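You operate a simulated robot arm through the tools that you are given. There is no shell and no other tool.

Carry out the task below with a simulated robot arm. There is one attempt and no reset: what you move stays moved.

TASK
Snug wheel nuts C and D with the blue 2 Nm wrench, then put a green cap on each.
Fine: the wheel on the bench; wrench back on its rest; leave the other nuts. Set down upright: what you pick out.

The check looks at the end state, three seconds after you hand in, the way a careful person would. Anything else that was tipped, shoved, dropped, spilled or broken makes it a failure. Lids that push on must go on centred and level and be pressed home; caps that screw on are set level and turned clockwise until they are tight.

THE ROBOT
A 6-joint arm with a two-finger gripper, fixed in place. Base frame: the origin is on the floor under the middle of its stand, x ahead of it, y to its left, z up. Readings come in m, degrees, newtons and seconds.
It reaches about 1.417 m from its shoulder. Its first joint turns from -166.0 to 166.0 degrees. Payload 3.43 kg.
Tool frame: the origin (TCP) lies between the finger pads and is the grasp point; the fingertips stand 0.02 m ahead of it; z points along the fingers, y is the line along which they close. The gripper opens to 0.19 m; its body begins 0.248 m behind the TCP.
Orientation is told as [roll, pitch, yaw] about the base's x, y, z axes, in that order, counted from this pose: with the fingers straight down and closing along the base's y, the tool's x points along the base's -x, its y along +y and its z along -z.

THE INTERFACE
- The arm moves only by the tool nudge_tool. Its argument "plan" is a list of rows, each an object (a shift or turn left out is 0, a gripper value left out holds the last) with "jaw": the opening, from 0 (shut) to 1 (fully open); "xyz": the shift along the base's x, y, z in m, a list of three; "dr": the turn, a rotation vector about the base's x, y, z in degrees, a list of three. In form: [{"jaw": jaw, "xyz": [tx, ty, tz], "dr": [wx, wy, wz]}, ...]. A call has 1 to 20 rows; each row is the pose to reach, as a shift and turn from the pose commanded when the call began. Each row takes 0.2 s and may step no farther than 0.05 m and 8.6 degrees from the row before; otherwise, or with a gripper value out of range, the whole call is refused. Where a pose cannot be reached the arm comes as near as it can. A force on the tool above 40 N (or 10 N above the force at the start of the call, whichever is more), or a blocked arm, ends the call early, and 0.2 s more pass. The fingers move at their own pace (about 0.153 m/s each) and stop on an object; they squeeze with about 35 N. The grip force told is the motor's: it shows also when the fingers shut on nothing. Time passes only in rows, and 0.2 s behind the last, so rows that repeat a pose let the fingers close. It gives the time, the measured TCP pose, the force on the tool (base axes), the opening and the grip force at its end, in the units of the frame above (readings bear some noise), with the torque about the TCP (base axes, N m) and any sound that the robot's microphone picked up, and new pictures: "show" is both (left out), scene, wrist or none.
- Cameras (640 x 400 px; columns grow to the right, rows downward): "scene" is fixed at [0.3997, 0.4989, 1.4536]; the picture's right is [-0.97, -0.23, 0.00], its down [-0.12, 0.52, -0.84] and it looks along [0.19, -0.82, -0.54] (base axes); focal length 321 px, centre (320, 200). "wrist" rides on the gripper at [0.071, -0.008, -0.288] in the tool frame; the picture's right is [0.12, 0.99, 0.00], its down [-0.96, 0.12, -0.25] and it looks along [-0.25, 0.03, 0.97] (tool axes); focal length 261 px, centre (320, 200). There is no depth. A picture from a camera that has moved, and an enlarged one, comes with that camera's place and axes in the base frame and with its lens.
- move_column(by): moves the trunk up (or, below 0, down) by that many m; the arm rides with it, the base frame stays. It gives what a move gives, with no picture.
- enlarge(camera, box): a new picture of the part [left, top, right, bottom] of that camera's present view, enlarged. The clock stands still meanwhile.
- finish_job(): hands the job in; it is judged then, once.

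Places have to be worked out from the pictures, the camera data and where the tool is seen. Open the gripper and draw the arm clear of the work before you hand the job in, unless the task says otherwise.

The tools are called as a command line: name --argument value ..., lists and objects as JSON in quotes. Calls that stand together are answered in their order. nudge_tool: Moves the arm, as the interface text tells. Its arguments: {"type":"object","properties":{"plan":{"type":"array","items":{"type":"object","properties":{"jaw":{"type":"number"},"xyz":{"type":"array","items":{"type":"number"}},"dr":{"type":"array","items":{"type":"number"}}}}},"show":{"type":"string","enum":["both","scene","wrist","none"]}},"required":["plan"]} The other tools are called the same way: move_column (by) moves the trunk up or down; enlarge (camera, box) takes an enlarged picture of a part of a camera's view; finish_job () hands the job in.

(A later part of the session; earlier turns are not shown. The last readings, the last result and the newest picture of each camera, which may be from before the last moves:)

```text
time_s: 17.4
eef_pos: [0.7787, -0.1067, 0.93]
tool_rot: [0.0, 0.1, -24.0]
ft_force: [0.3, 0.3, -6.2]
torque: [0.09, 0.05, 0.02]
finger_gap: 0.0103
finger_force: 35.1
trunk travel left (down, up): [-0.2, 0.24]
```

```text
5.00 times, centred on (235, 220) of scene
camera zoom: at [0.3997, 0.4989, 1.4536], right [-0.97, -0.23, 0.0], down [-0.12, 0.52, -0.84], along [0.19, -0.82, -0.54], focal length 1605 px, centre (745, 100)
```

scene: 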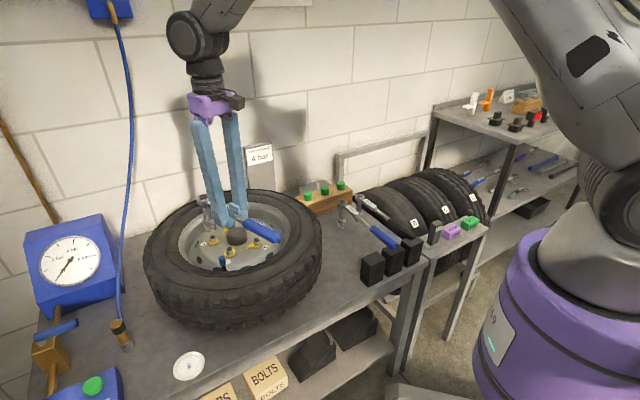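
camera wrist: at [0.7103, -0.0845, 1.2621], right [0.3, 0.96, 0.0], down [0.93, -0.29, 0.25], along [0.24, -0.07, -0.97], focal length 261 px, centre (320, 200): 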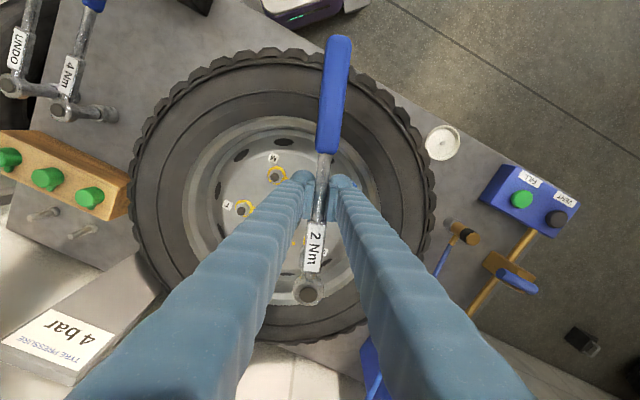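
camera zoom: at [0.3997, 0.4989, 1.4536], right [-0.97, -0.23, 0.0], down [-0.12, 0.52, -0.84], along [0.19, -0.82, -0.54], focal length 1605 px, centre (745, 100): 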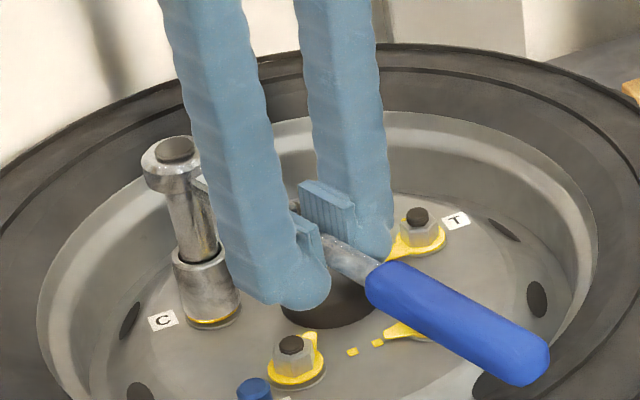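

The socket is now nearly down on the yellow ring, fully over the hex. I'll begin turning clockwise about the nut axis in 2° steps, about 8° first, to see whether it engages.

nudge_tool --plan '[{"xyz": [0, 0, -0.001]}, {"xyz": [0.00169, 0.00379, -0.001], "dr": [0, 0, -2]}, {"xyz": [0.00353, 0.00752, -0.001], "dr": [0, 0, -4]}, {"xyz": [0.00548, 0.01118, -0.001], "dr": [0, 0, -6]}, {"xyz": [0.00756, 0.01478, -0.001], "dr": [0, 0, -8]}]' --show "none"

enlarge --camera "wrist" --box '[270, 200, 350, 320]'

enlarge --camera "scene" --box '[202, 222, 232, 247]'

```text
time_s: 18.6
eef_pos: [0.787, -0.0918, 0.9278]
tool_rot: [0.0, 0.2, -31.9]
ft_force: [0.0, 0.1, -6.1]
torque: [0.03, 0.03, 0.16]
finger_gap: 0.0105
finger_force: 35.2
trunk travel left (down, up): [-0.2, 0.24]
```

```text
3.33 times, centred on (310, 260) of wrist
camera zoom: at [0.7234, -0.0617, 1.2161], right [0.43, 0.91, 0.0], down [0.88, -0.41, 0.25], along [0.22, -0.11, -0.97], focal length 869 px, centre (353, 0)
```

zoom: 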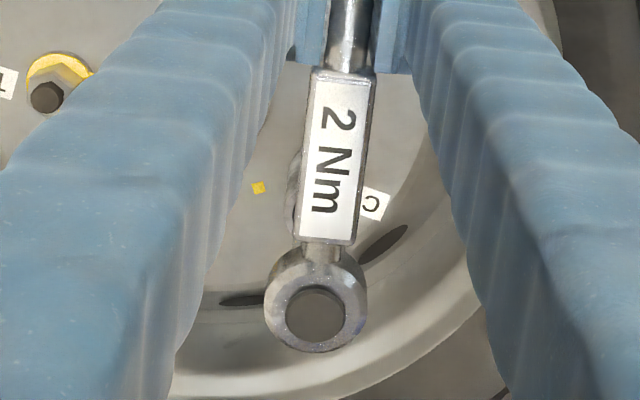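

```text
16.00 times, centred on (217, 234) of scene
camera zoom: at [0.3997, 0.4989, 1.4536], right [-0.97, -0.23, 0.0], down [-0.12, 0.52, -0.84], along [0.19, -0.82, -0.54], focal length 5137 px, centre (1968, -352)
```

zoom: 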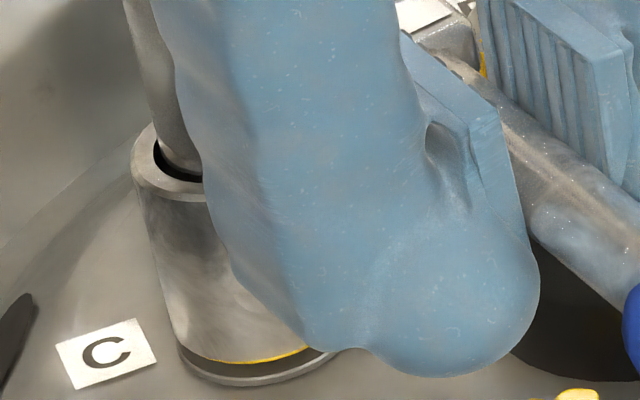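

Torque about z has risen to +0.16 N·m with no side force, which suggests the socket has the nut. I'll keep turning about the nut axis.

nudge_tool --plan '[{"xyz": [0.00225, 0.00351, 0], "dr": [0, 0, -2]}, {"xyz": [0.00454, 0.00696, 0], "dr": [0, 0, -4]}, {"xyz": [0.007, 0.0103, 0], "dr": [0, 0, -6]}, {"xyz": [0.00955, 0.01358, 0], "dr": [0, 0, -8]}]' --show "none"

enlarge --camera "wrist" --box '[270, 200, 350, 320]'

```text
time_s: 19.6
eef_pos: [0.7968, -0.0777, 0.9275]
tool_rot: [-0.1, 0.1, -40.0]
ft_force: [-0.2, -0.7, -6.3]
torque: [0.04, 0.02, 0.48]
finger_gap: 0.0106
finger_force: 34.8
trunk travel left (down, up): [-0.2, 0.24]
```

```text
3.33 times, centred on (310, 260) of wrist
camera zoom: at [0.7377, -0.0398, 1.2162], right [0.55, 0.84, 0.0], down [0.81, -0.53, 0.25], along [0.21, -0.14, -0.97], focal length 869 px, centre (353, 0)
```

zoom: 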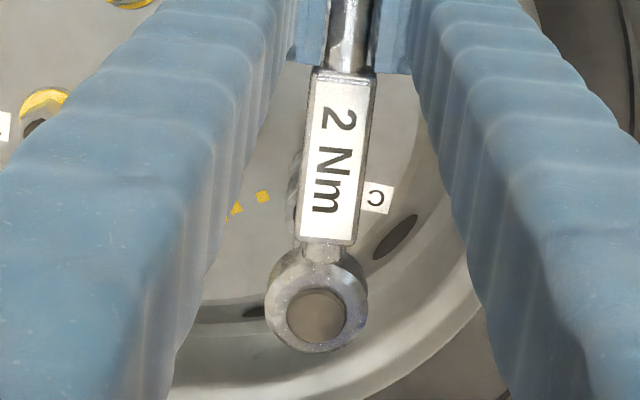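

Torque is building steadily, now 0.48 N·m at 16°, so the nut is turning. I'll continue clockwise.

nudge_tool --plan '[{"xyz": [0.00267, 0.00318, 0], "dr": [0, 0, -2]}, {"xyz": [0.00546, 0.00626, 0], "dr": [0, 0, -4]}, {"xyz": [0.00835, 0.00924, 0], "dr": [0, 0, -6]}, {"xyz": [0.01135, 0.01212, 0], "dr": [0, 0, -8]}]' --show "none"

enlarge --camera "wrist" --box '[270, 200, 350, 320]'

```text
time_s: 20.6
eef_pos: [0.8074, -0.0654, 0.9287]
tool_rot: [-0.1, 0.1, -48.0]
ft_force: [0.3, 0.9, -5.9]
torque: [0.05, 0.03, 0.79]
finger_gap: 0.0105
finger_force: 35.4
trunk travel left (down, up): [-0.2, 0.24]
```

```text
3.33 times, centred on (310, 260) of wrist
camera zoom: at [0.7556, -0.0191, 1.2162], right [0.66, 0.75, 0.0], down [0.73, -0.64, 0.25], along [0.18, -0.16, -0.97], focal length 869 px, centre (353, 0)
```

zoom: 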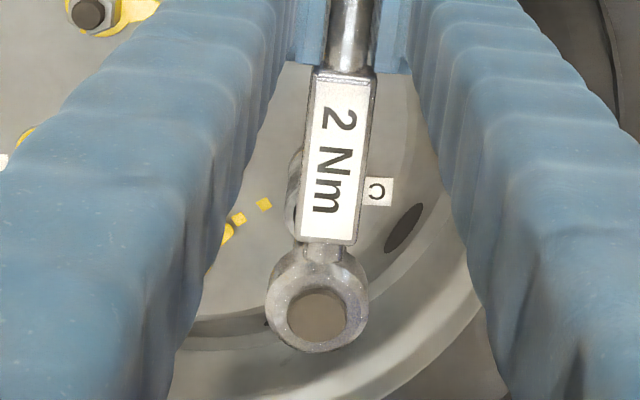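

Torque is 0.79 N·m at 24°, about 0.04 N·m per degree, so the click should come near 52–55°. I'll continue another 12°.

nudge_tool --plan '[{"xyz": [0.00309, 0.00278, 0], "dr": [0, 0, -2]}, {"xyz": [0.00627, 0.00544, 0], "dr": [0, 0, -4]}, {"xyz": [0.00955, 0.00799, 0], "dr": [0, 0, -6]}, {"xyz": [0.01292, 0.01043, 0], "dr": [0, 0, -8]}, {"xyz": [0.01636, 0.01274, 0], "dr": [0, 0, -10]}, {"xyz": [0.01989, 0.01494, 0], "dr": [0, 0, -12]}]' --show "none"

enlarge --camera "wrist" --box '[270, 200, 350, 320]'

```text
time_s: 22.0
eef_pos: [0.8272, -0.0509, 0.9297]
tool_rot: [0.0, 0.0, -60.0]
ft_force: [1.3, -0.6, -6.9]
torque: [0.0, 0.0, 1.09]
finger_gap: 0.0103
finger_force: 35.1
trunk travel left (down, up): [-0.2, 0.24]
```

```text
3.33 times, centred on (310, 260) of wrist
camera zoom: at [0.7861, 0.0057, 1.2161], right [0.8, 0.6, 0.0], down [0.58, -0.78, 0.25], along [0.15, -0.2, -0.97], focal length 869 px, centre (353, 0)
```

zoom: 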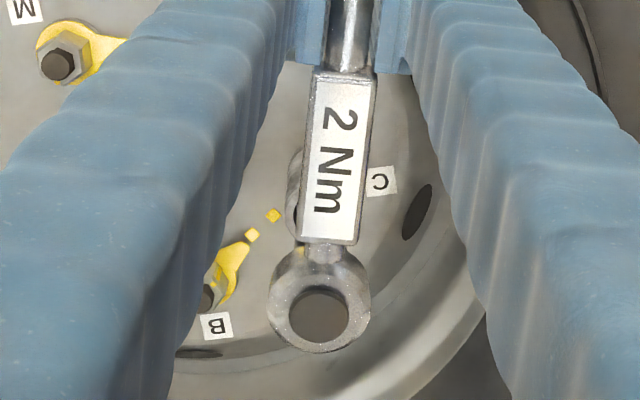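

Torque is 1.09 N·m at 36° and there's no click yet. I'll continue another 10°.

nudge_tool --plan '[{"xyz": [0.0036, 0.00207, 0], "dr": [0, 0, -2]}, {"xyz": [0.00727, 0.00401, 0], "dr": [0, 0, -4]}, {"xyz": [0.01101, 0.00583, 0], "dr": [0, 0, -6]}, {"xyz": [0.01481, 0.00751, 0], "dr": [0, 0, -8]}, {"xyz": [0.01866, 0.00906, 0], "dr": [0, 0, -10]}]' --show "none"

enlarge --camera "wrist" --box '[270, 200, 350, 320]'

```text
time_s: 23.2
eef_pos: [0.8463, -0.0418, 0.9285]
tool_rot: [0.0, 0.0, -70.0]
ft_force: [0.6, -2.1, -5.9]
torque: [-0.01, 0.03, 1.46]
finger_gap: 0.011
finger_force: 34.8
trunk travel left (down, up): [-0.2, 0.24]
```

```text
3.33 times, centred on (310, 260) of wrist
camera zoom: at [0.8152, 0.0212, 1.2161], right [0.89, 0.45, 0.0], down [0.44, -0.86, 0.25], along [0.11, -0.22, -0.97], focal length 869 px, centre (353, 0)
```

zoom: 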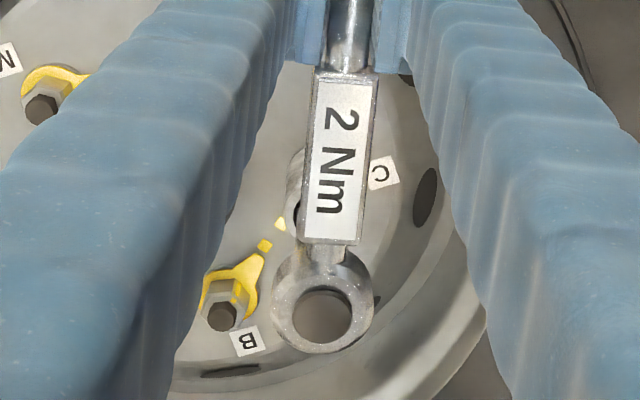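

Torque is 1.46 N·m at 46°. I'll go in smaller batches now as the click approaches.

nudge_tool --plan '[{"xyz": [0.0039, 0.00141, 0], "dr": [0, 0, -2]}, {"xyz": [0.00786, 0.00269, 0], "dr": [0, 0, -4]}]' --show "none"

nudge_tool --plan '[{"xyz": [0.002, 0.0006, 0], "dr": [0, 0, -1]}, {"xyz": [0.00399, 0.00114, 0], "dr": [0, 0, -2]}]' --show "none"

```text
time_s: 23.8
eef_pos: [0.8542, -0.0396, 0.9287]
tool_rot: [-0.1, 0.0, -74.1]
ft_force: [-0.7, -3.1, -7.0]
torque: [-0.06, 0.1, 1.49]
finger_gap: 0.0117
finger_force: 35.4
trunk travel left (down, up): [-0.2, 0.24]
```

```text
time_s: 24.4
eef_pos: [0.8575, -0.0376, 0.9282]
tool_rot: [0.0, 0.0, -76.0]
ft_force: [-1.0, -2.6, -7.1]
torque: [-0.01, 0.13, 1.52]
finger_gap: 0.0127
finger_force: 34.9
trunk travel left (down, up): [-0.2, 0.24]
```

The finger gap is growing (10.3 to 12.7 mm) while torque levels at about 1.5 N·m, so the bar may be twisting between the pads. I'll look before going on.

enlarge --camera "wrist" --box '[270, 150, 370, 320]'

enlarge --camera "scene" --box '[180, 170, 280, 255]'

```text
2.35 times, centred on (320, 235) of wrist
camera zoom: at [0.8337, 0.0281, 1.2161], right [0.93, 0.36, 0.0], down [0.35, -0.91, 0.25], along [0.09, -0.23, -0.97], focal length 613 px, centre (320, 118)
```

zoom: 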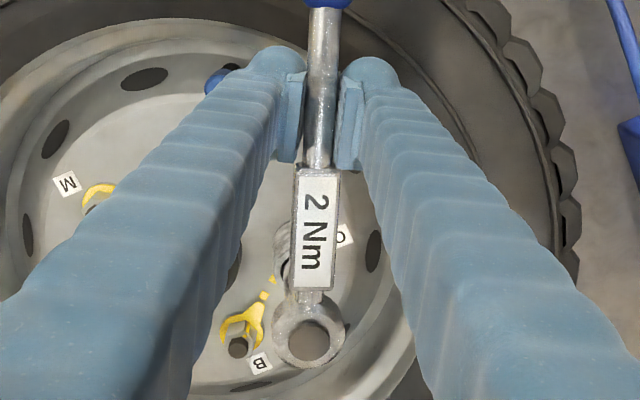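

```text
4.71 times, centred on (230, 212) of scene
camera zoom: at [0.3997, 0.4989, 1.4536], right [-0.97, -0.23, 0.0], down [-0.12, 0.52, -0.84], along [0.19, -0.82, -0.54], focal length 1511 px, centre (744, 141)
```

zoom: 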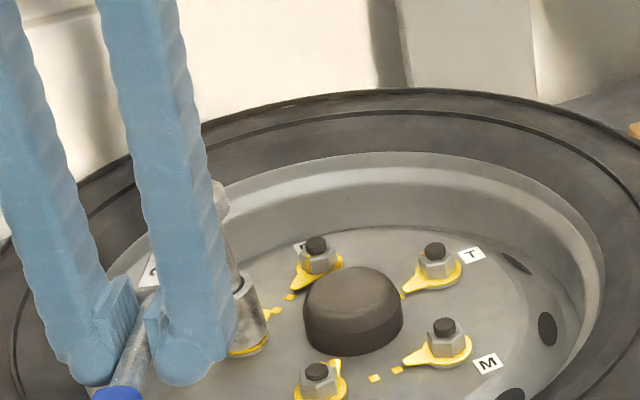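

The bar has yawed about 4° relative to the fingers. I'll check whether the socket is still centred over nut C.

enlarge --camera "scene" --box '[202, 222, 232, 247]'

enlarge --camera "wrist" --box '[295, 225, 345, 300]'

```text
16.00 times, centred on (217, 234) of scene
camera zoom: at [0.3997, 0.4989, 1.4536], right [-0.97, -0.23, 0.0], down [-0.12, 0.52, -0.84], along [0.19, -0.82, -0.54], focal length 5137 px, centre (1968, -352)
```

zoom: 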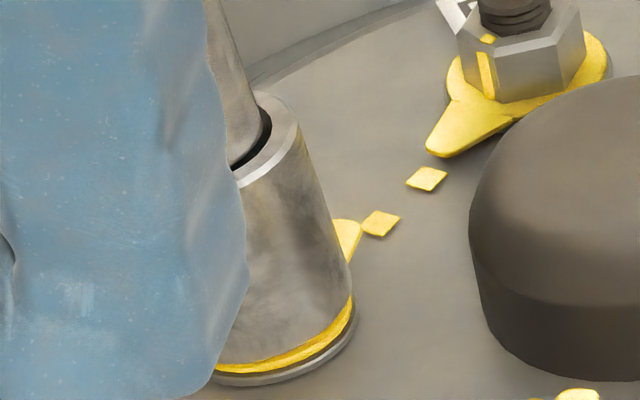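

```text
5.33 times, centred on (320, 262) of wrist
camera zoom: at [0.8337, 0.0281, 1.2161], right [0.93, 0.36, 0.0], down [0.35, -0.91, 0.25], along [0.09, -0.23, -0.97], focal length 1390 px, centre (320, -133)
```

zoom: 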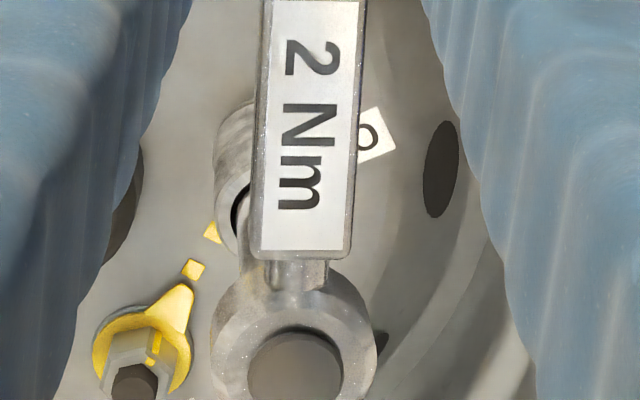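

The pointer on C has come round nearly to its mark, but there's no click yet. The bar yawed in the pads and pushed the head top about 8 mm off the nut, tilting the socket roughly 5°. I'll ease the TCP back tangentially to stand the socket upright while keeping the yaw load.

nudge_tool --plan '[{"xyz": [-0.002, -0.0005, 0]}, {"xyz": [-0.004, -0.001, 0]}, {"xyz": [-0.006, -0.0015, 0]}, {"xyz": [-0.007, -0.0018, 0]}]' --show "none"

enlarge --camera "wrist" --box '[270, 150, 370, 320]'

enlarge --camera "scene" --box '[202, 222, 232, 247]'

```text
time_s: 25.4
eef_pos: [0.8516, -0.0405, 0.9271]
tool_rot: [0.1, 0.0, -75.9]
ft_force: [1.9, -1.3, -6.0]
torque: [-0.22, -0.23, 1.33]
finger_gap: 0.0131
finger_force: 35.1
trunk travel left (down, up): [-0.2, 0.24]
```

```text
2.35 times, centred on (320, 235) of wrist
camera zoom: at [0.827, 0.0259, 1.2164], right [0.93, 0.36, 0.0], down [0.34, -0.91, 0.25], along [0.09, -0.23, -0.97], focal length 613 px, centre (320, 118)
```

zoom: 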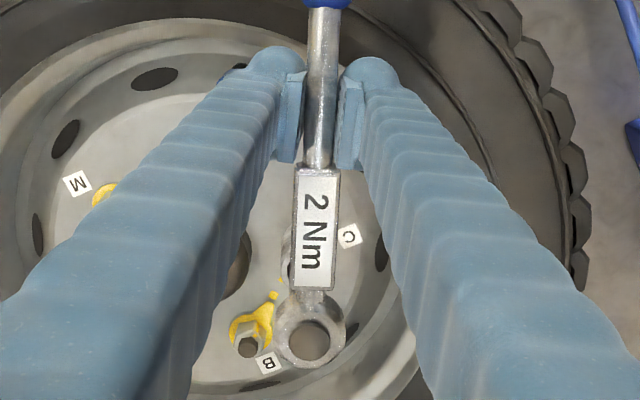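

```text
16.00 times, centred on (217, 234) of scene
camera zoom: at [0.3997, 0.4989, 1.4536], right [-0.97, -0.23, 0.0], down [-0.12, 0.52, -0.84], along [0.19, -0.82, -0.54], focal length 5137 px, centre (1968, -352)
```

zoom: 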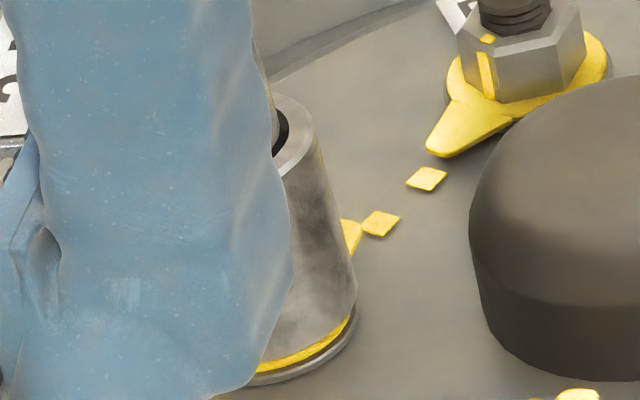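

The socket is upright again. With the thin bar the pads can only give about 1.5 N·m of twist before the bar rolls, so this grip won't reach 2 N·m. Gripping the thicker blue handle will hold roll much better. I'll unload the yaw first, then lift off and regrip at the rest.

nudge_tool --plan '[{"dr": [0, 0, 2]}, {"dr": [0, 0, 4]}, {"dr": [0, 0, 4]}]' --show "none"

enlarge --camera "wrist" --box '[270, 150, 370, 320]'

```text
time_s: 26.2
eef_pos: [0.8516, -0.0401, 0.928]
tool_rot: [-0.1, 0.1, -71.9]
ft_force: [0.0, -1.3, -5.8]
torque: [0.0, 0.01, 0.71]
finger_gap: 0.0105
finger_force: 35.0
trunk travel left (down, up): [-0.2, 0.24]
```

```text
2.35 times, centred on (320, 235) of wrist
camera zoom: at [0.8225, 0.0243, 1.2159], right [0.91, 0.42, 0.0], down [0.41, -0.88, 0.25], along [0.1, -0.22, -0.97], focal length 613 px, centre (320, 118)
```

zoom: 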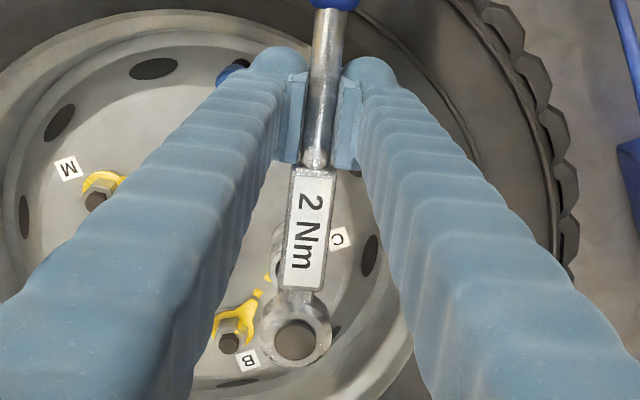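

Torque has dropped to 0.7 N·m and the bar is squared in the pads again. I'll unwind a little more and lift straight off the nut.

nudge_tool --plan '[{"dr": [0, 0, 1.5]}, {"dr": [0, 0, 1.5]}]' --show "none"

nudge_tool --plan '[{"xyz": [0, 0, 0.004]}, {"xyz": [0, 0, 0.01]}, {"xyz": [0, 0, 0.02]}, {"xyz": [0, 0, 0.035]}, {"xyz": [0, 0, 0.06]}, {"xyz": [0, 0, 0.09]}, {"xyz": [0, 0, 0.1]}, {"xyz": [0, 0, 0.1]}]' --show "both"

```text
time_s: 26.8
eef_pos: [0.8504, -0.0399, 0.9279]
tool_rot: [-0.1, -0.1, -70.6]
ft_force: [-2.1, -1.6, -6.9]
torque: [0.01, 0.11, -0.12]
finger_gap: 0.01
finger_force: 35.1
trunk travel left (down, up): [-0.2, 0.24]
```

```text
time_s: 28.6
eef_pos: [0.8517, -0.04, 1.0296]
tool_rot: [0.0, 0.0, -70.5]
ft_force: [0.3, 0.2, -6.0]
torque: [0.06, 0.02, -0.02]
finger_gap: 0.0104
finger_force: 35.1
trunk travel left (down, up): [-0.2, 0.24]
camera wrist: at [0.8213, 0.0236, 1.3167], right [0.9, 0.44, 0.0], down [0.43, -0.87, 0.25], along [0.11, -0.22, -0.97], focal length 261 px, centre (320, 200)
```

scene: 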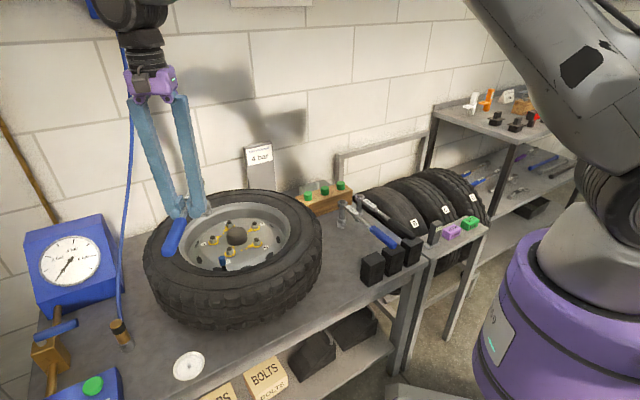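
wrist: 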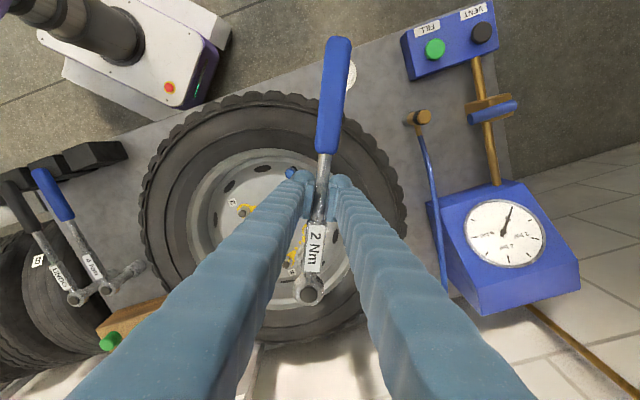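

It lifted off cleanly. I'll check the C pointer and how the wrench hangs.

enlarge --camera "scene" --box '[200, 215, 250, 265]'

enlarge --camera "scene" --box '[150, 180, 230, 260]'

```text
8.00 times, centred on (225, 240) of scene
camera zoom: at [0.3997, 0.4989, 1.4536], right [-0.97, -0.23, 0.0], down [-0.12, 0.52, -0.84], along [0.19, -0.82, -0.54], focal length 2568 px, centre (1080, -120)
```

zoom: 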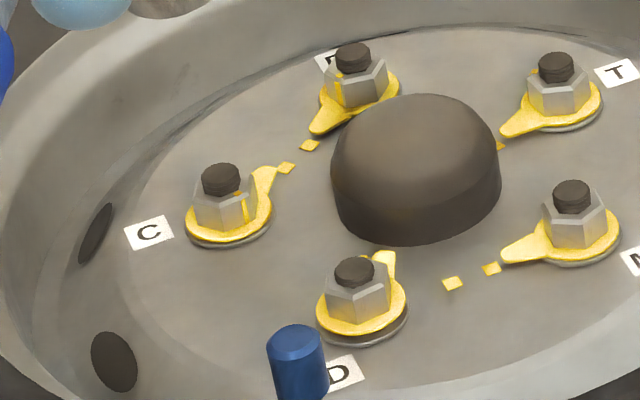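

```text
5.00 times, centred on (190, 220) of scene
camera zoom: at [0.3997, 0.4989, 1.4536], right [-0.97, -0.23, 0.0], down [-0.12, 0.52, -0.84], along [0.19, -0.82, -0.54], focal length 1605 px, centre (970, 100)
```

zoom: 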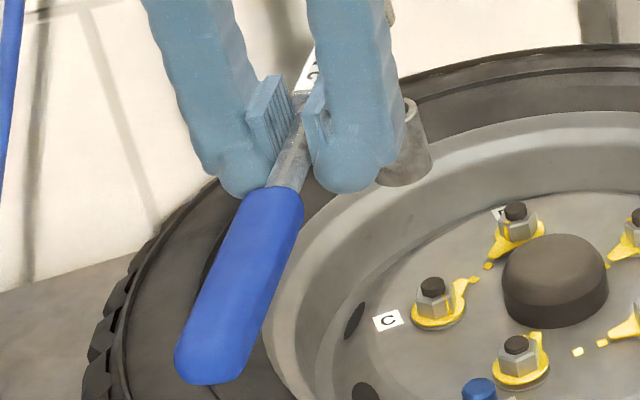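

C has turned almost to its mark. Summing my commanded shifts, the rest pose is (-0.3283, -0.3031, -0.229) from here with +25.5° yaw. I'll carry the wrench back to about 8 cm above its rest.

nudge_tool --plan '[{"xyz": [-0.02, -0.018, 0], "dr": [0, 0, 1]}, {"xyz": [-0.05, -0.046, 0], "dr": [0, 0, 4]}, {"xyz": [-0.08, -0.074, 0], "dr": [0, 0, 7]}, {"xyz": [-0.11, -0.102, 0], "dr": [0, 0, 10]}, {"xyz": [-0.14, -0.129, 0], "dr": [0, 0, 12.5]}, {"xyz": [-0.17, -0.157, 0], "dr": [0, 0, 15]}, {"xyz": [-0.2, -0.185, 0], "dr": [0, 0, 17.5]}, {"xyz": [-0.23, -0.212, 0], "dr": [0, 0, 20]}, {"xyz": [-0.26, -0.24, 0], "dr": [0, 0, 22]}, {"xyz": [-0.29, -0.268, 0], "dr": [0, 0, 24]}, {"xyz": [-0.315, -0.291, 0], "dr": [0, 0, 25.5]}, {"xyz": [-0.32826, -0.30311, 0], "dr": [0, 0, 25.5]}, {"xyz": [-0.32826, -0.30311, -0.04], "dr": [0, 0, 25.5]}, {"xyz": [-0.32826, -0.30311, -0.08], "dr": [0, 0, 25.5]}, {"xyz": [-0.32826, -0.30311, -0.12], "dr": [0, 0, 25.5]}, {"xyz": [-0.32826, -0.30311, -0.15], "dr": [0, 0, 25.5]}, {"xyz": [-0.32826, -0.30311, -0.15], "dr": [0, 0, 25.5]}]' --show "both"

enlarge --camera "scene" --box '[310, 170, 430, 290]'

```text
time_s: 32.2
eef_pos: [0.5222, -0.3435, 0.8791]
tool_rot: [0.0, 0.0, -45.1]
ft_force: [-1.0, -1.1, -5.7]
torque: [0.1, 0.04, 0.03]
finger_gap: 0.0104
finger_force: 34.8
trunk travel left (down, up): [-0.2, 0.24]
camera wrist: at [0.4673, -0.2992, 1.1671], right [0.62, 0.79, 0.0], down [0.76, -0.6, 0.25], along [0.19, -0.15, -0.97], focal length 261 px, centre (320, 200)
```

scene: 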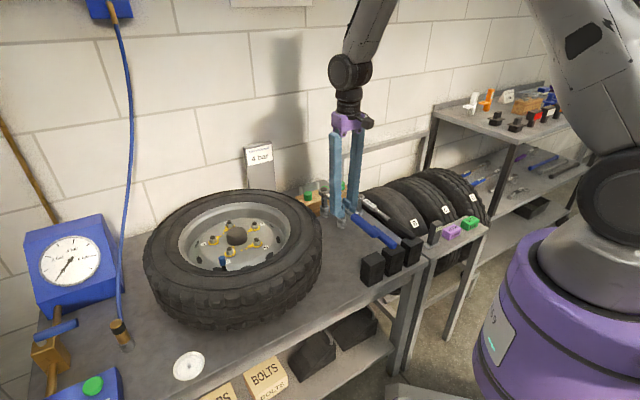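
wrist: 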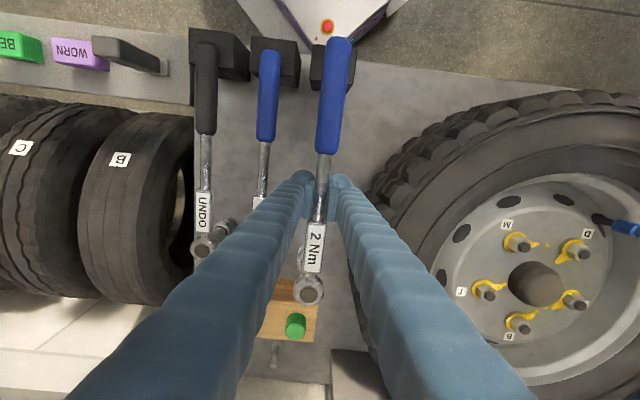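

```text
3.33 times, centred on (370, 230) of scene
camera zoom: at [0.3997, 0.4989, 1.4536], right [-0.97, -0.23, 0.0], down [-0.12, 0.52, -0.84], along [0.19, -0.82, -0.54], focal length 1070 px, centre (153, 100)
```

zoom: 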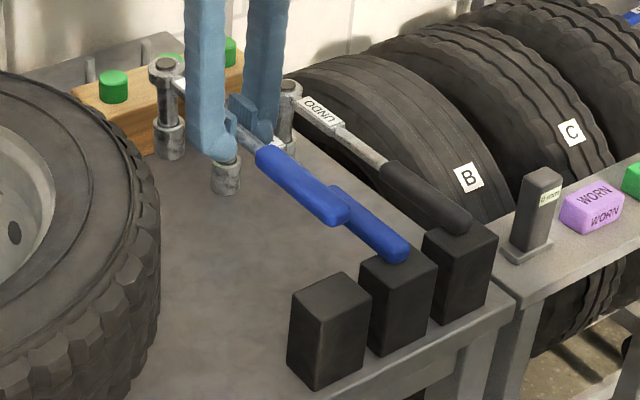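

The wrench is right above its rest. I'll lower it gently onto the block and bench.

nudge_tool --plan '[{"xyz": [0, 0, -0.02]}, {"xyz": [0, 0, -0.04]}, {"xyz": [0, 0, -0.06]}, {"xyz": [0, 0, -0.07]}, {"xyz": [0, 0, -0.074]}, {"xyz": [0, 0, -0.077]}, {"xyz": [0, 0, -0.079]}, {"xyz": [0, 0, -0.079]}]' --show "none"

enlarge --camera "scene" --box '[310, 180, 420, 290]'

```text
time_s: 34.0
eef_pos: [0.5211, -0.344, 0.8013]
tool_rot: [0.1, 0.0, -45.0]
ft_force: [-2.9, -1.7, 22.2]
torque: [0.36, 0.3, -0.22]
finger_gap: 0.0102
finger_force: 34.7
trunk travel left (down, up): [-0.2, 0.24]
```

```text
3.64 times, centred on (365, 235) of scene
camera zoom: at [0.3997, 0.4989, 1.4536], right [-0.97, -0.23, 0.0], down [-0.12, 0.52, -0.84], along [0.19, -0.82, -0.54], focal length 1168 px, centre (156, 73)
```

zoom: 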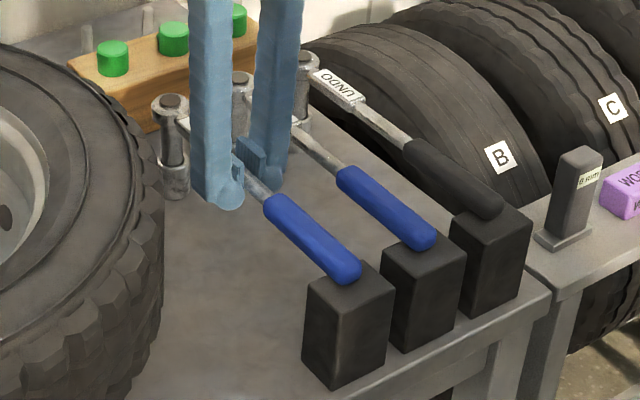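

It's in contact, with about 22 N up. I'll back off 1 mm, open the jaws to about 5.5 cm, and rise.

nudge_tool --plan '[{"xyz": [0, 0, 0.001]}, {"xyz": [0, 0, 0.001], "jaw": 0.12}, {"xyz": [0, 0, 0.001], "jaw": 0.29}, {"xyz": [0, 0, 0.001], "jaw": 0.29}, {"xyz": [0, 0, 0.02], "jaw": 0.29}, {"xyz": [0, 0, 0.05], "jaw": 0.29}, {"xyz": [0, 0, 0.08], "jaw": 0.29}, {"xyz": [0, 0, 0.08], "jaw": 0.29}]' --show "both"

enlarge --camera "scene" --box '[310, 180, 420, 290]'

enlarge --camera "wrist" --box '[250, 30, 370, 230]'

```text
time_s: 35.8
eef_pos: [0.5227, -0.3424, 0.8791]
tool_rot: [0.0, 0.1, -45.0]
ft_force: [0.2, 0.3, -0.2]
torque: [0.0, -0.03, -0.03]
finger_gap: 0.0549
finger_force: 0.0
trunk travel left (down, up): [-0.2, 0.24]
camera wrist: at [0.4672, -0.2988, 1.1677], right [0.62, 0.79, 0.0], down [0.76, -0.6, 0.25], along [0.19, -0.15, -0.97], focal length 261 px, centre (320, 200)
```

scene: 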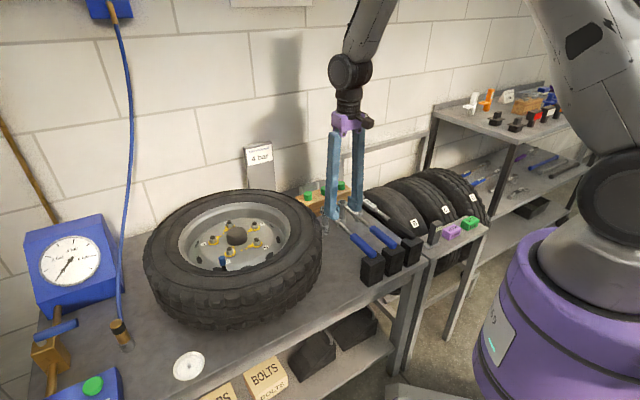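
wrist: 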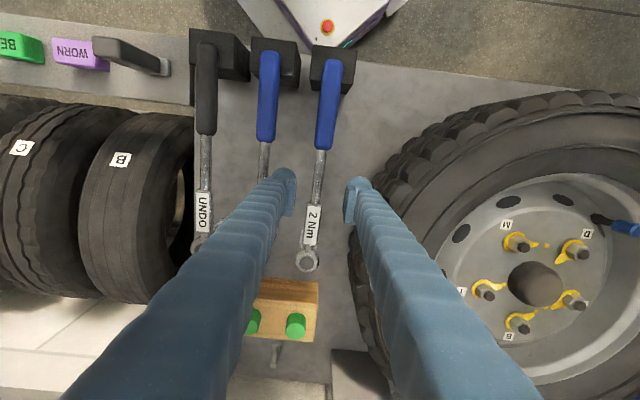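

```text
3.64 times, centred on (365, 235) of scene
camera zoom: at [0.3997, 0.4989, 1.4536], right [-0.97, -0.23, 0.0], down [-0.12, 0.52, -0.84], along [0.19, -0.82, -0.54], focal length 1168 px, centre (156, 73)
```

zoom: 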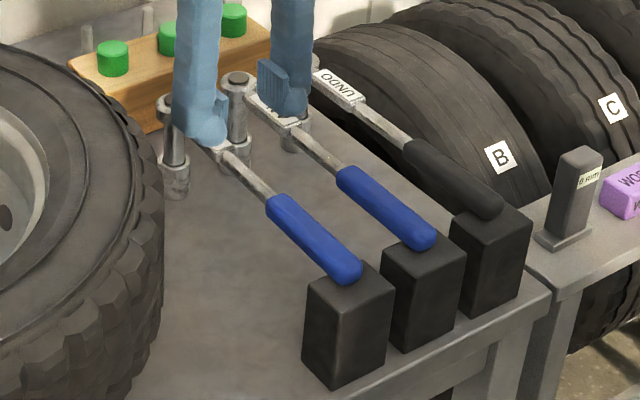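

```text
2.00 times, centred on (310, 130) of wrist
camera zoom: at [0.4672, -0.2988, 1.1677], right [0.62, 0.79, 0.0], down [0.76, -0.6, 0.25], along [0.19, -0.15, -0.97], focal length 521 px, centre (340, 340)
```

zoom: 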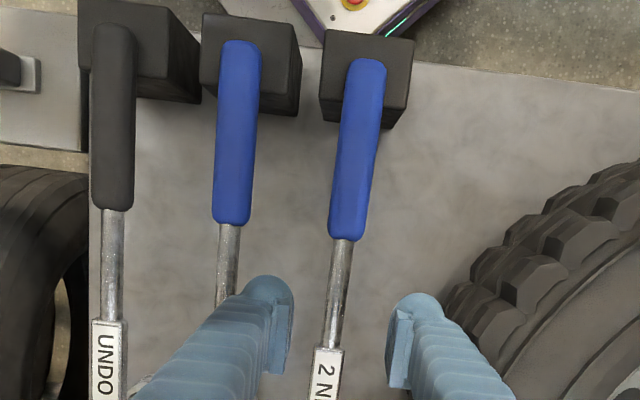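

The wrench is back on its rest. I'll shift about 7 cm along the handle to grip the front of the blue handle, and look before going down.

nudge_tool --plan '[{"xyz": [-0.02, 0.018, 0]}, {"xyz": [-0.04, 0.037, 0]}, {"xyz": [-0.0543, 0.0497, 0]}, {"xyz": [-0.0543, 0.0497, -0.03]}, {"xyz": [-0.0543, 0.0497, -0.03]}]' --show "none"

enlarge --camera "wrist" --box '[240, 100, 400, 300]'

enlarge --camera "scene" --box '[310, 180, 430, 290]'

```text
time_s: 37.0
eef_pos: [0.4672, -0.2938, 0.8482]
tool_rot: [0.0, 0.1, -45.0]
ft_force: [0.6, -0.5, 0.2]
torque: [0.07, 0.05, 0.0]
finger_gap: 0.055
finger_force: 0.1
trunk travel left (down, up): [-0.2, 0.24]
```

```text
2.00 times, centred on (320, 200) of wrist
camera zoom: at [0.4123, -0.2507, 1.1369], right [0.62, 0.79, 0.0], down [0.76, -0.6, 0.25], along [0.19, -0.15, -0.97], focal length 521 px, centre (320, 200)
```

zoom: 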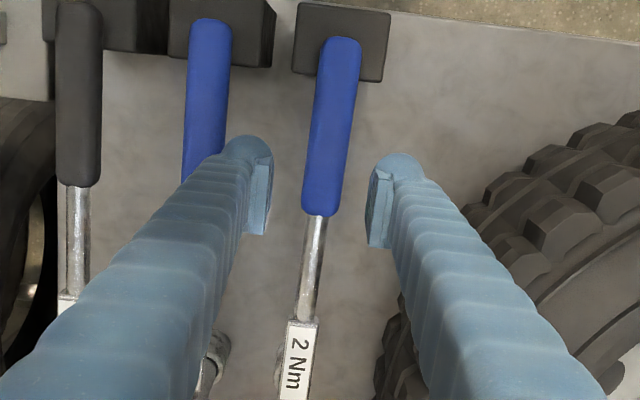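

```text
3.64 times, centred on (370, 235) of scene
camera zoom: at [0.3997, 0.4989, 1.4536], right [-0.97, -0.23, 0.0], down [-0.12, 0.52, -0.84], along [0.19, -0.82, -0.54], focal length 1168 px, centre (138, 73)
```

zoom: 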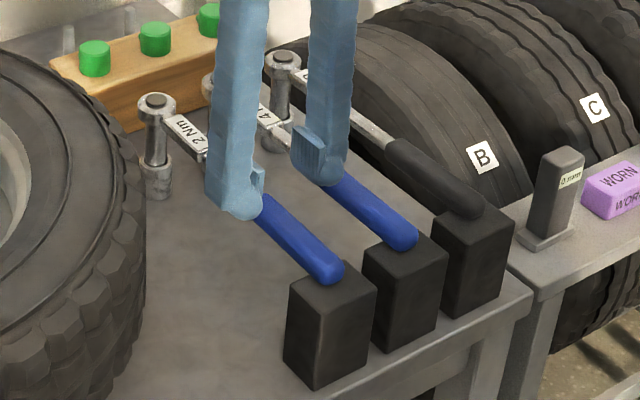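

Clearance to the 4 Nm wrench is about 9 mm and the handle is about 3.5 mm toward the tool's +y side. I'll correct that, descend 5 cm and close on the blue handle.

nudge_tool --plan '[{"xyz": [0.0025, 0.0025, -0.015]}, {"xyz": [0.0025, 0.0025, -0.03]}, {"xyz": [0.0025, 0.0025, -0.042]}, {"xyz": [0.0025, 0.0025, -0.05]}, {"xyz": [0.0025, 0.0025, -0.05]}, {"xyz": [0.0025, 0.0025, -0.05], "jaw": 0.0}, {"xyz": [0.0025, 0.0025, -0.05], "jaw": 0.0}, {"xyz": [0.0025, 0.0025, -0.05], "jaw": 0.0}]' --show "wrist"

```text
time_s: 38.8
eef_pos: [0.4696, -0.29, 0.8]
tool_rot: [0.0, 0.0, -45.0]
ft_force: [-0.9, 1.8, 1.8]
torque: [0.0, 0.02, -0.54]
finger_gap: 0.0251
finger_force: 34.8
trunk travel left (down, up): [-0.2, 0.24]
camera wrist: at [0.4152, -0.2472, 1.0879], right [0.62, 0.79, 0.0], down [0.76, -0.6, 0.25], along [0.19, -0.15, -0.97], focal length 261 px, centre (320, 200)
```

wrist: 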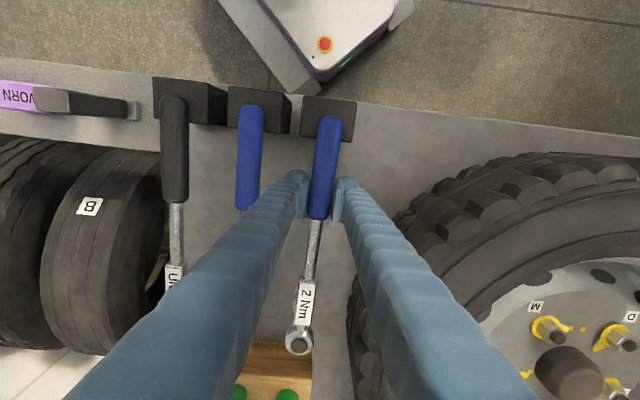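

The blue handle is gripped at a 25 mm gap. I'll lift slowly and check for pitch droop.

nudge_tool --plan '[{"xyz": [0, 0, 0.005]}, {"xyz": [0, 0, 0.012]}, {"xyz": [0, 0, 0.025]}, {"xyz": [0, 0, 0.04]}, {"xyz": [0, 0, 0.06]}, {"xyz": [0, 0, 0.06]}]' --show "none"

enlarge --camera "scene" --box '[310, 180, 430, 290]'

```text
time_s: 40.2
eef_pos: [0.4693, -0.2917, 0.86]
tool_rot: [-0.1, 0.0, -45.0]
ft_force: [0.3, 0.1, -6.8]
torque: [0.33, 0.34, -0.02]
finger_gap: 0.025
finger_force: 34.7
trunk travel left (down, up): [-0.2, 0.24]
```

```text
3.64 times, centred on (370, 235) of scene
camera zoom: at [0.3997, 0.4989, 1.4536], right [-0.97, -0.23, 0.0], down [-0.12, 0.52, -0.84], along [0.19, -0.82, -0.54], focal length 1168 px, centre (138, 73)
```

zoom: 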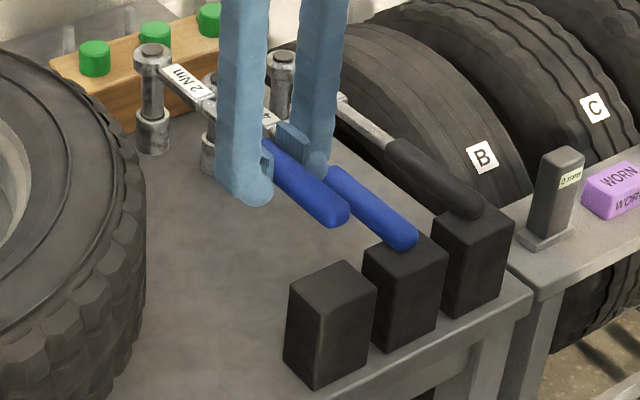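

It holds level, with 0.47 N·m of pitch moment carried by friction. I'll raise it clear and measure the head offset in the tool frame.

nudge_tool --plan '[{"xyz": [0, 0, 0.03]}, {"xyz": [0, 0, 0.065]}, {"xyz": [0, 0, 0.1]}, {"xyz": [0, 0, 0.135]}, {"xyz": [0, 0, 0.17]}, {"xyz": [0, 0, 0.17]}]' --show "none"

enlarge --camera "wrist" --box '[260, 170, 380, 370]'

enlarge --camera "scene" --box '[300, 130, 420, 250]'

```text
time_s: 41.6
eef_pos: [0.4707, -0.2902, 1.0289]
tool_rot: [0.0, 0.1, -45.0]
ft_force: [0.3, 0.1, -6.3]
torque: [0.33, 0.36, -0.03]
finger_gap: 0.0252
finger_force: 34.8
trunk travel left (down, up): [-0.2, 0.24]
```

```text
2.00 times, centred on (320, 270) of wrist
camera zoom: at [0.4167, -0.2463, 1.3182], right [0.62, 0.79, 0.0], down [0.76, -0.6, 0.25], along [0.19, -0.15, -0.97], focal length 521 px, centre (320, 60)
```

zoom: 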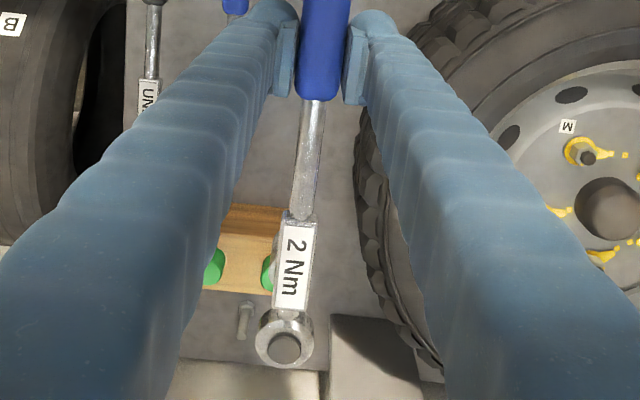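

```text
3.33 times, centred on (360, 190) of scene
camera zoom: at [0.3997, 0.4989, 1.4536], right [-0.97, -0.23, 0.0], down [-0.12, 0.52, -0.84], along [0.19, -0.82, -0.54], focal length 1070 px, centre (187, 233)
```

zoom: 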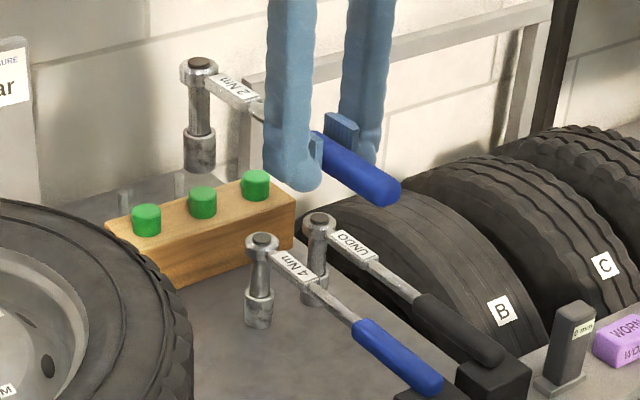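

The head offset is now 0.194 m ahead of the TCP. I'll carry the wrench back over nut C with the handle at about 167°, one hex step from the earlier engagement angle.

nudge_tool --plan '[{"xyz": [0.015, 0.012, 0], "dr": [0, 0, 2]}, {"xyz": [0.04, 0.032, 0], "dr": [0, 0, 5]}, {"xyz": [0.065, 0.051, 0], "dr": [0, 0, 9]}, {"xyz": [0.09, 0.071, 0], "dr": [0, 0, 13]}, {"xyz": [0.115, 0.091, 0], "dr": [0, 0, 17]}, {"xyz": [0.14, 0.111, 0], "dr": [0, 0, 21]}, {"xyz": [0.165, 0.13, 0], "dr": [0, 0, 25]}, {"xyz": [0.19, 0.15, 0], "dr": [0, 0, 28]}, {"xyz": [0.215, 0.17, 0], "dr": [0, 0, 30.5]}, {"xyz": [0.2283, 0.1802, 0], "dr": [0, 0, 31.4]}, {"xyz": [0.2283, 0.1802, -0.02], "dr": [0, 0, 31.4]}, {"xyz": [0.2283, 0.1802, -0.045], "dr": [0, 0, 31.4]}, {"xyz": [0.2283, 0.1802, -0.065], "dr": [0, 0, 31.4]}, {"xyz": [0.2283, 0.1802, -0.065], "dr": [0, 0, 31.4]}]' --show "both"

enlarge --camera "scene" --box '[180, 180, 280, 260]'

enlarge --camera "wrist" --box '[260, 200, 360, 360]'

```text
time_s: 44.6
eef_pos: [0.6998, -0.1121, 0.9646]
tool_rot: [-0.1, 0.2, -13.6]
ft_force: [-0.5, -0.2, -6.5]
torque: [0.11, 0.47, -0.02]
finger_gap: 0.0247
finger_force: 34.7
trunk travel left (down, up): [-0.2, 0.24]
camera wrist: at [0.63, -0.1027, 1.2526], right [0.12, 0.99, 0.0], down [0.96, -0.11, 0.25], along [0.24, -0.03, -0.97], focal length 261 px, centre (320, 200)
```

scene: 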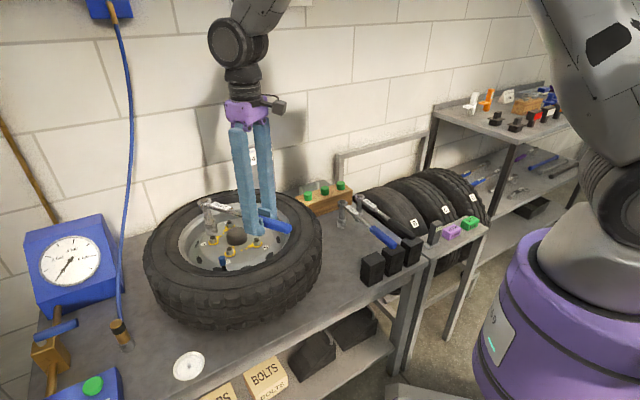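
wrist: 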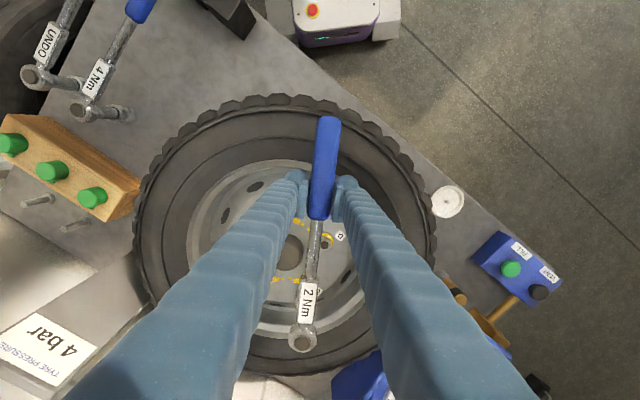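

```text
5.00 times, centred on (230, 220) of scene
camera zoom: at [0.3997, 0.4989, 1.4536], right [-0.97, -0.23, 0.0], down [-0.12, 0.52, -0.84], along [0.19, -0.82, -0.54], focal length 1605 px, centre (770, 100)
```

zoom: 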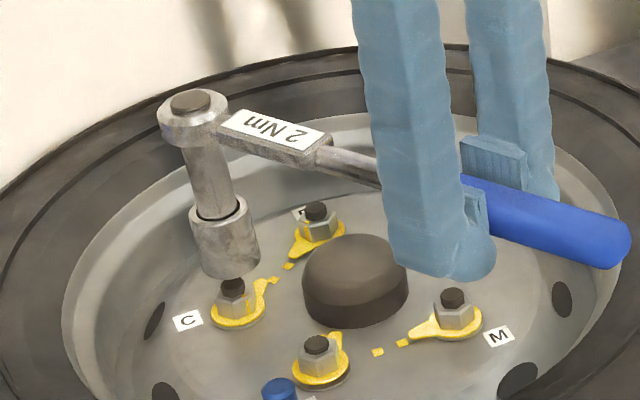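

```text
2.50 times, centred on (310, 280) of wrist
camera zoom: at [0.63, -0.1027, 1.2526], right [0.12, 0.99, 0.0], down [0.96, -0.11, 0.25], along [0.24, -0.03, -0.97], focal length 652 px, centre (345, 0)
```

zoom: 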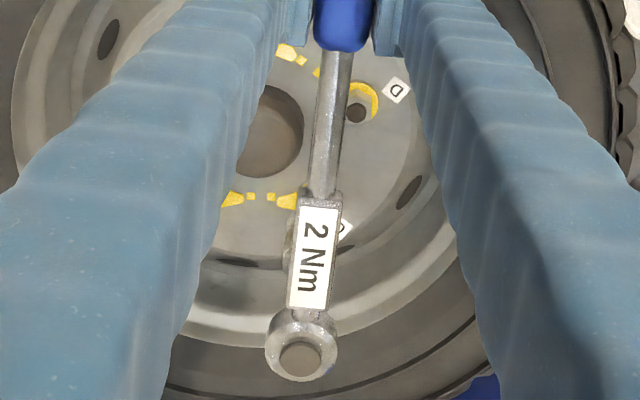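

The socket is just above nut C. I'll check precisely.

enlarge --camera "scene" --box '[202, 222, 232, 247]'

```text
16.00 times, centred on (217, 234) of scene
camera zoom: at [0.3997, 0.4989, 1.4536], right [-0.97, -0.23, 0.0], down [-0.12, 0.52, -0.84], along [0.19, -0.82, -0.54], focal length 5137 px, centre (1968, -352)
```

zoom: 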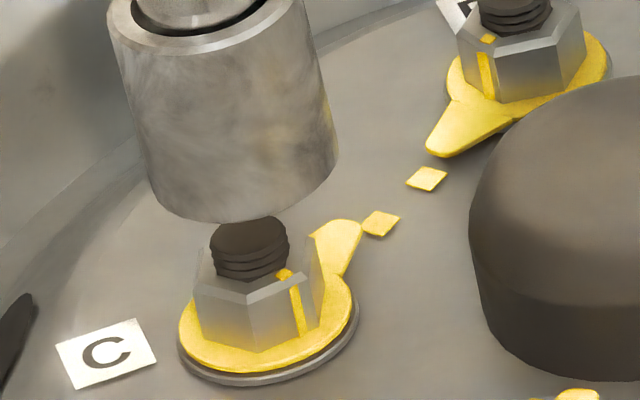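

The wrench has drooped about 1.1° in pitch and the head sits about 2 mm too far in -y. I'll level it with a small tool pitch, shift +2 mm in y, and lower 2 cm.

nudge_tool --plan '[{"xyz": [0, 0.001, 0], "dr": [-0.13, -0.54, 0]}, {"xyz": [0, 0.002, 0], "dr": [-0.26, -1.07, 0]}, {"xyz": [0, 0.002, -0.01], "dr": [-0.26, -1.07, 0]}, {"xyz": [0, 0.002, -0.02], "dr": [-0.26, -1.07, 0]}, {"xyz": [0, 0.002, -0.02], "dr": [-0.26, -1.07, 0]}]' --show "none"

enlarge --camera "scene" --box '[202, 222, 232, 247]'

enlarge --camera "scene" --box '[180, 190, 260, 255]'

enlarge --camera "wrist" --box '[260, 200, 360, 360]'

```text
time_s: 45.8
eef_pos: [0.6989, -0.1083, 0.9442]
tool_rot: [0.0, -1.0, -13.6]
ft_force: [-0.1, -0.9, -6.1]
torque: [0.1, 0.52, 0.03]
finger_gap: 0.0252
finger_force: 35.3
trunk travel left (down, up): [-0.2, 0.24]
```

```text
16.00 times, centred on (217, 234) of scene
camera zoom: at [0.3997, 0.4989, 1.4536], right [-0.97, -0.23, 0.0], down [-0.12, 0.52, -0.84], along [0.19, -0.82, -0.54], focal length 5137 px, centre (1968, -352)
```

zoom: 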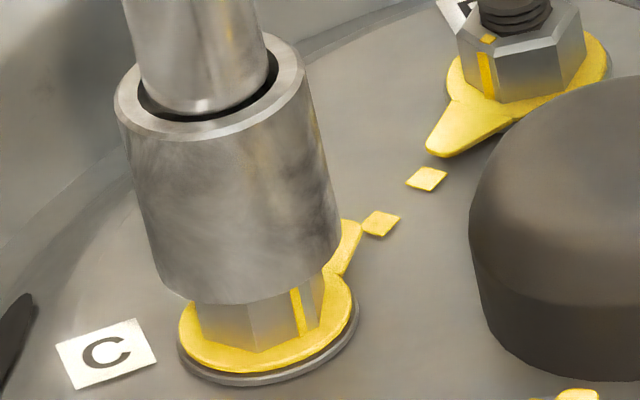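

```text
6.15 times, centred on (220, 222) of scene
camera zoom: at [0.3997, 0.4989, 1.4536], right [-0.97, -0.23, 0.0], down [-0.12, 0.52, -0.84], along [0.19, -0.82, -0.54], focal length 1976 px, centre (935, 62)
```

zoom: 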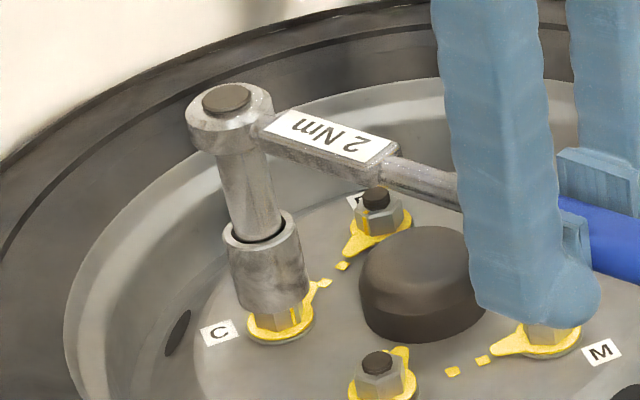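

```text
2.50 times, centred on (310, 280) of wrist
camera zoom: at [0.6249, -0.0992, 1.2306], right [0.12, 0.99, 0.0], down [0.96, -0.11, 0.26], along [0.26, -0.03, -0.96], focal length 652 px, centre (345, 0)
```

zoom: 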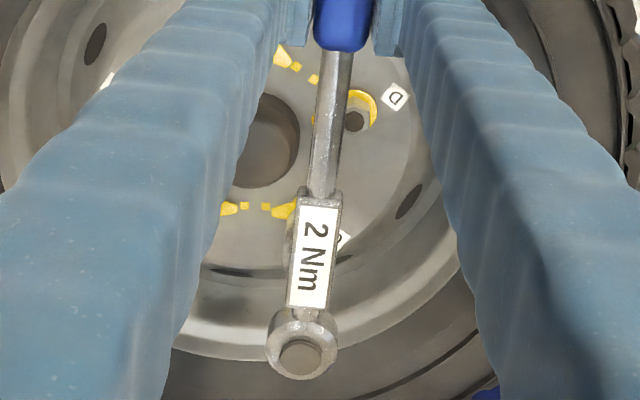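

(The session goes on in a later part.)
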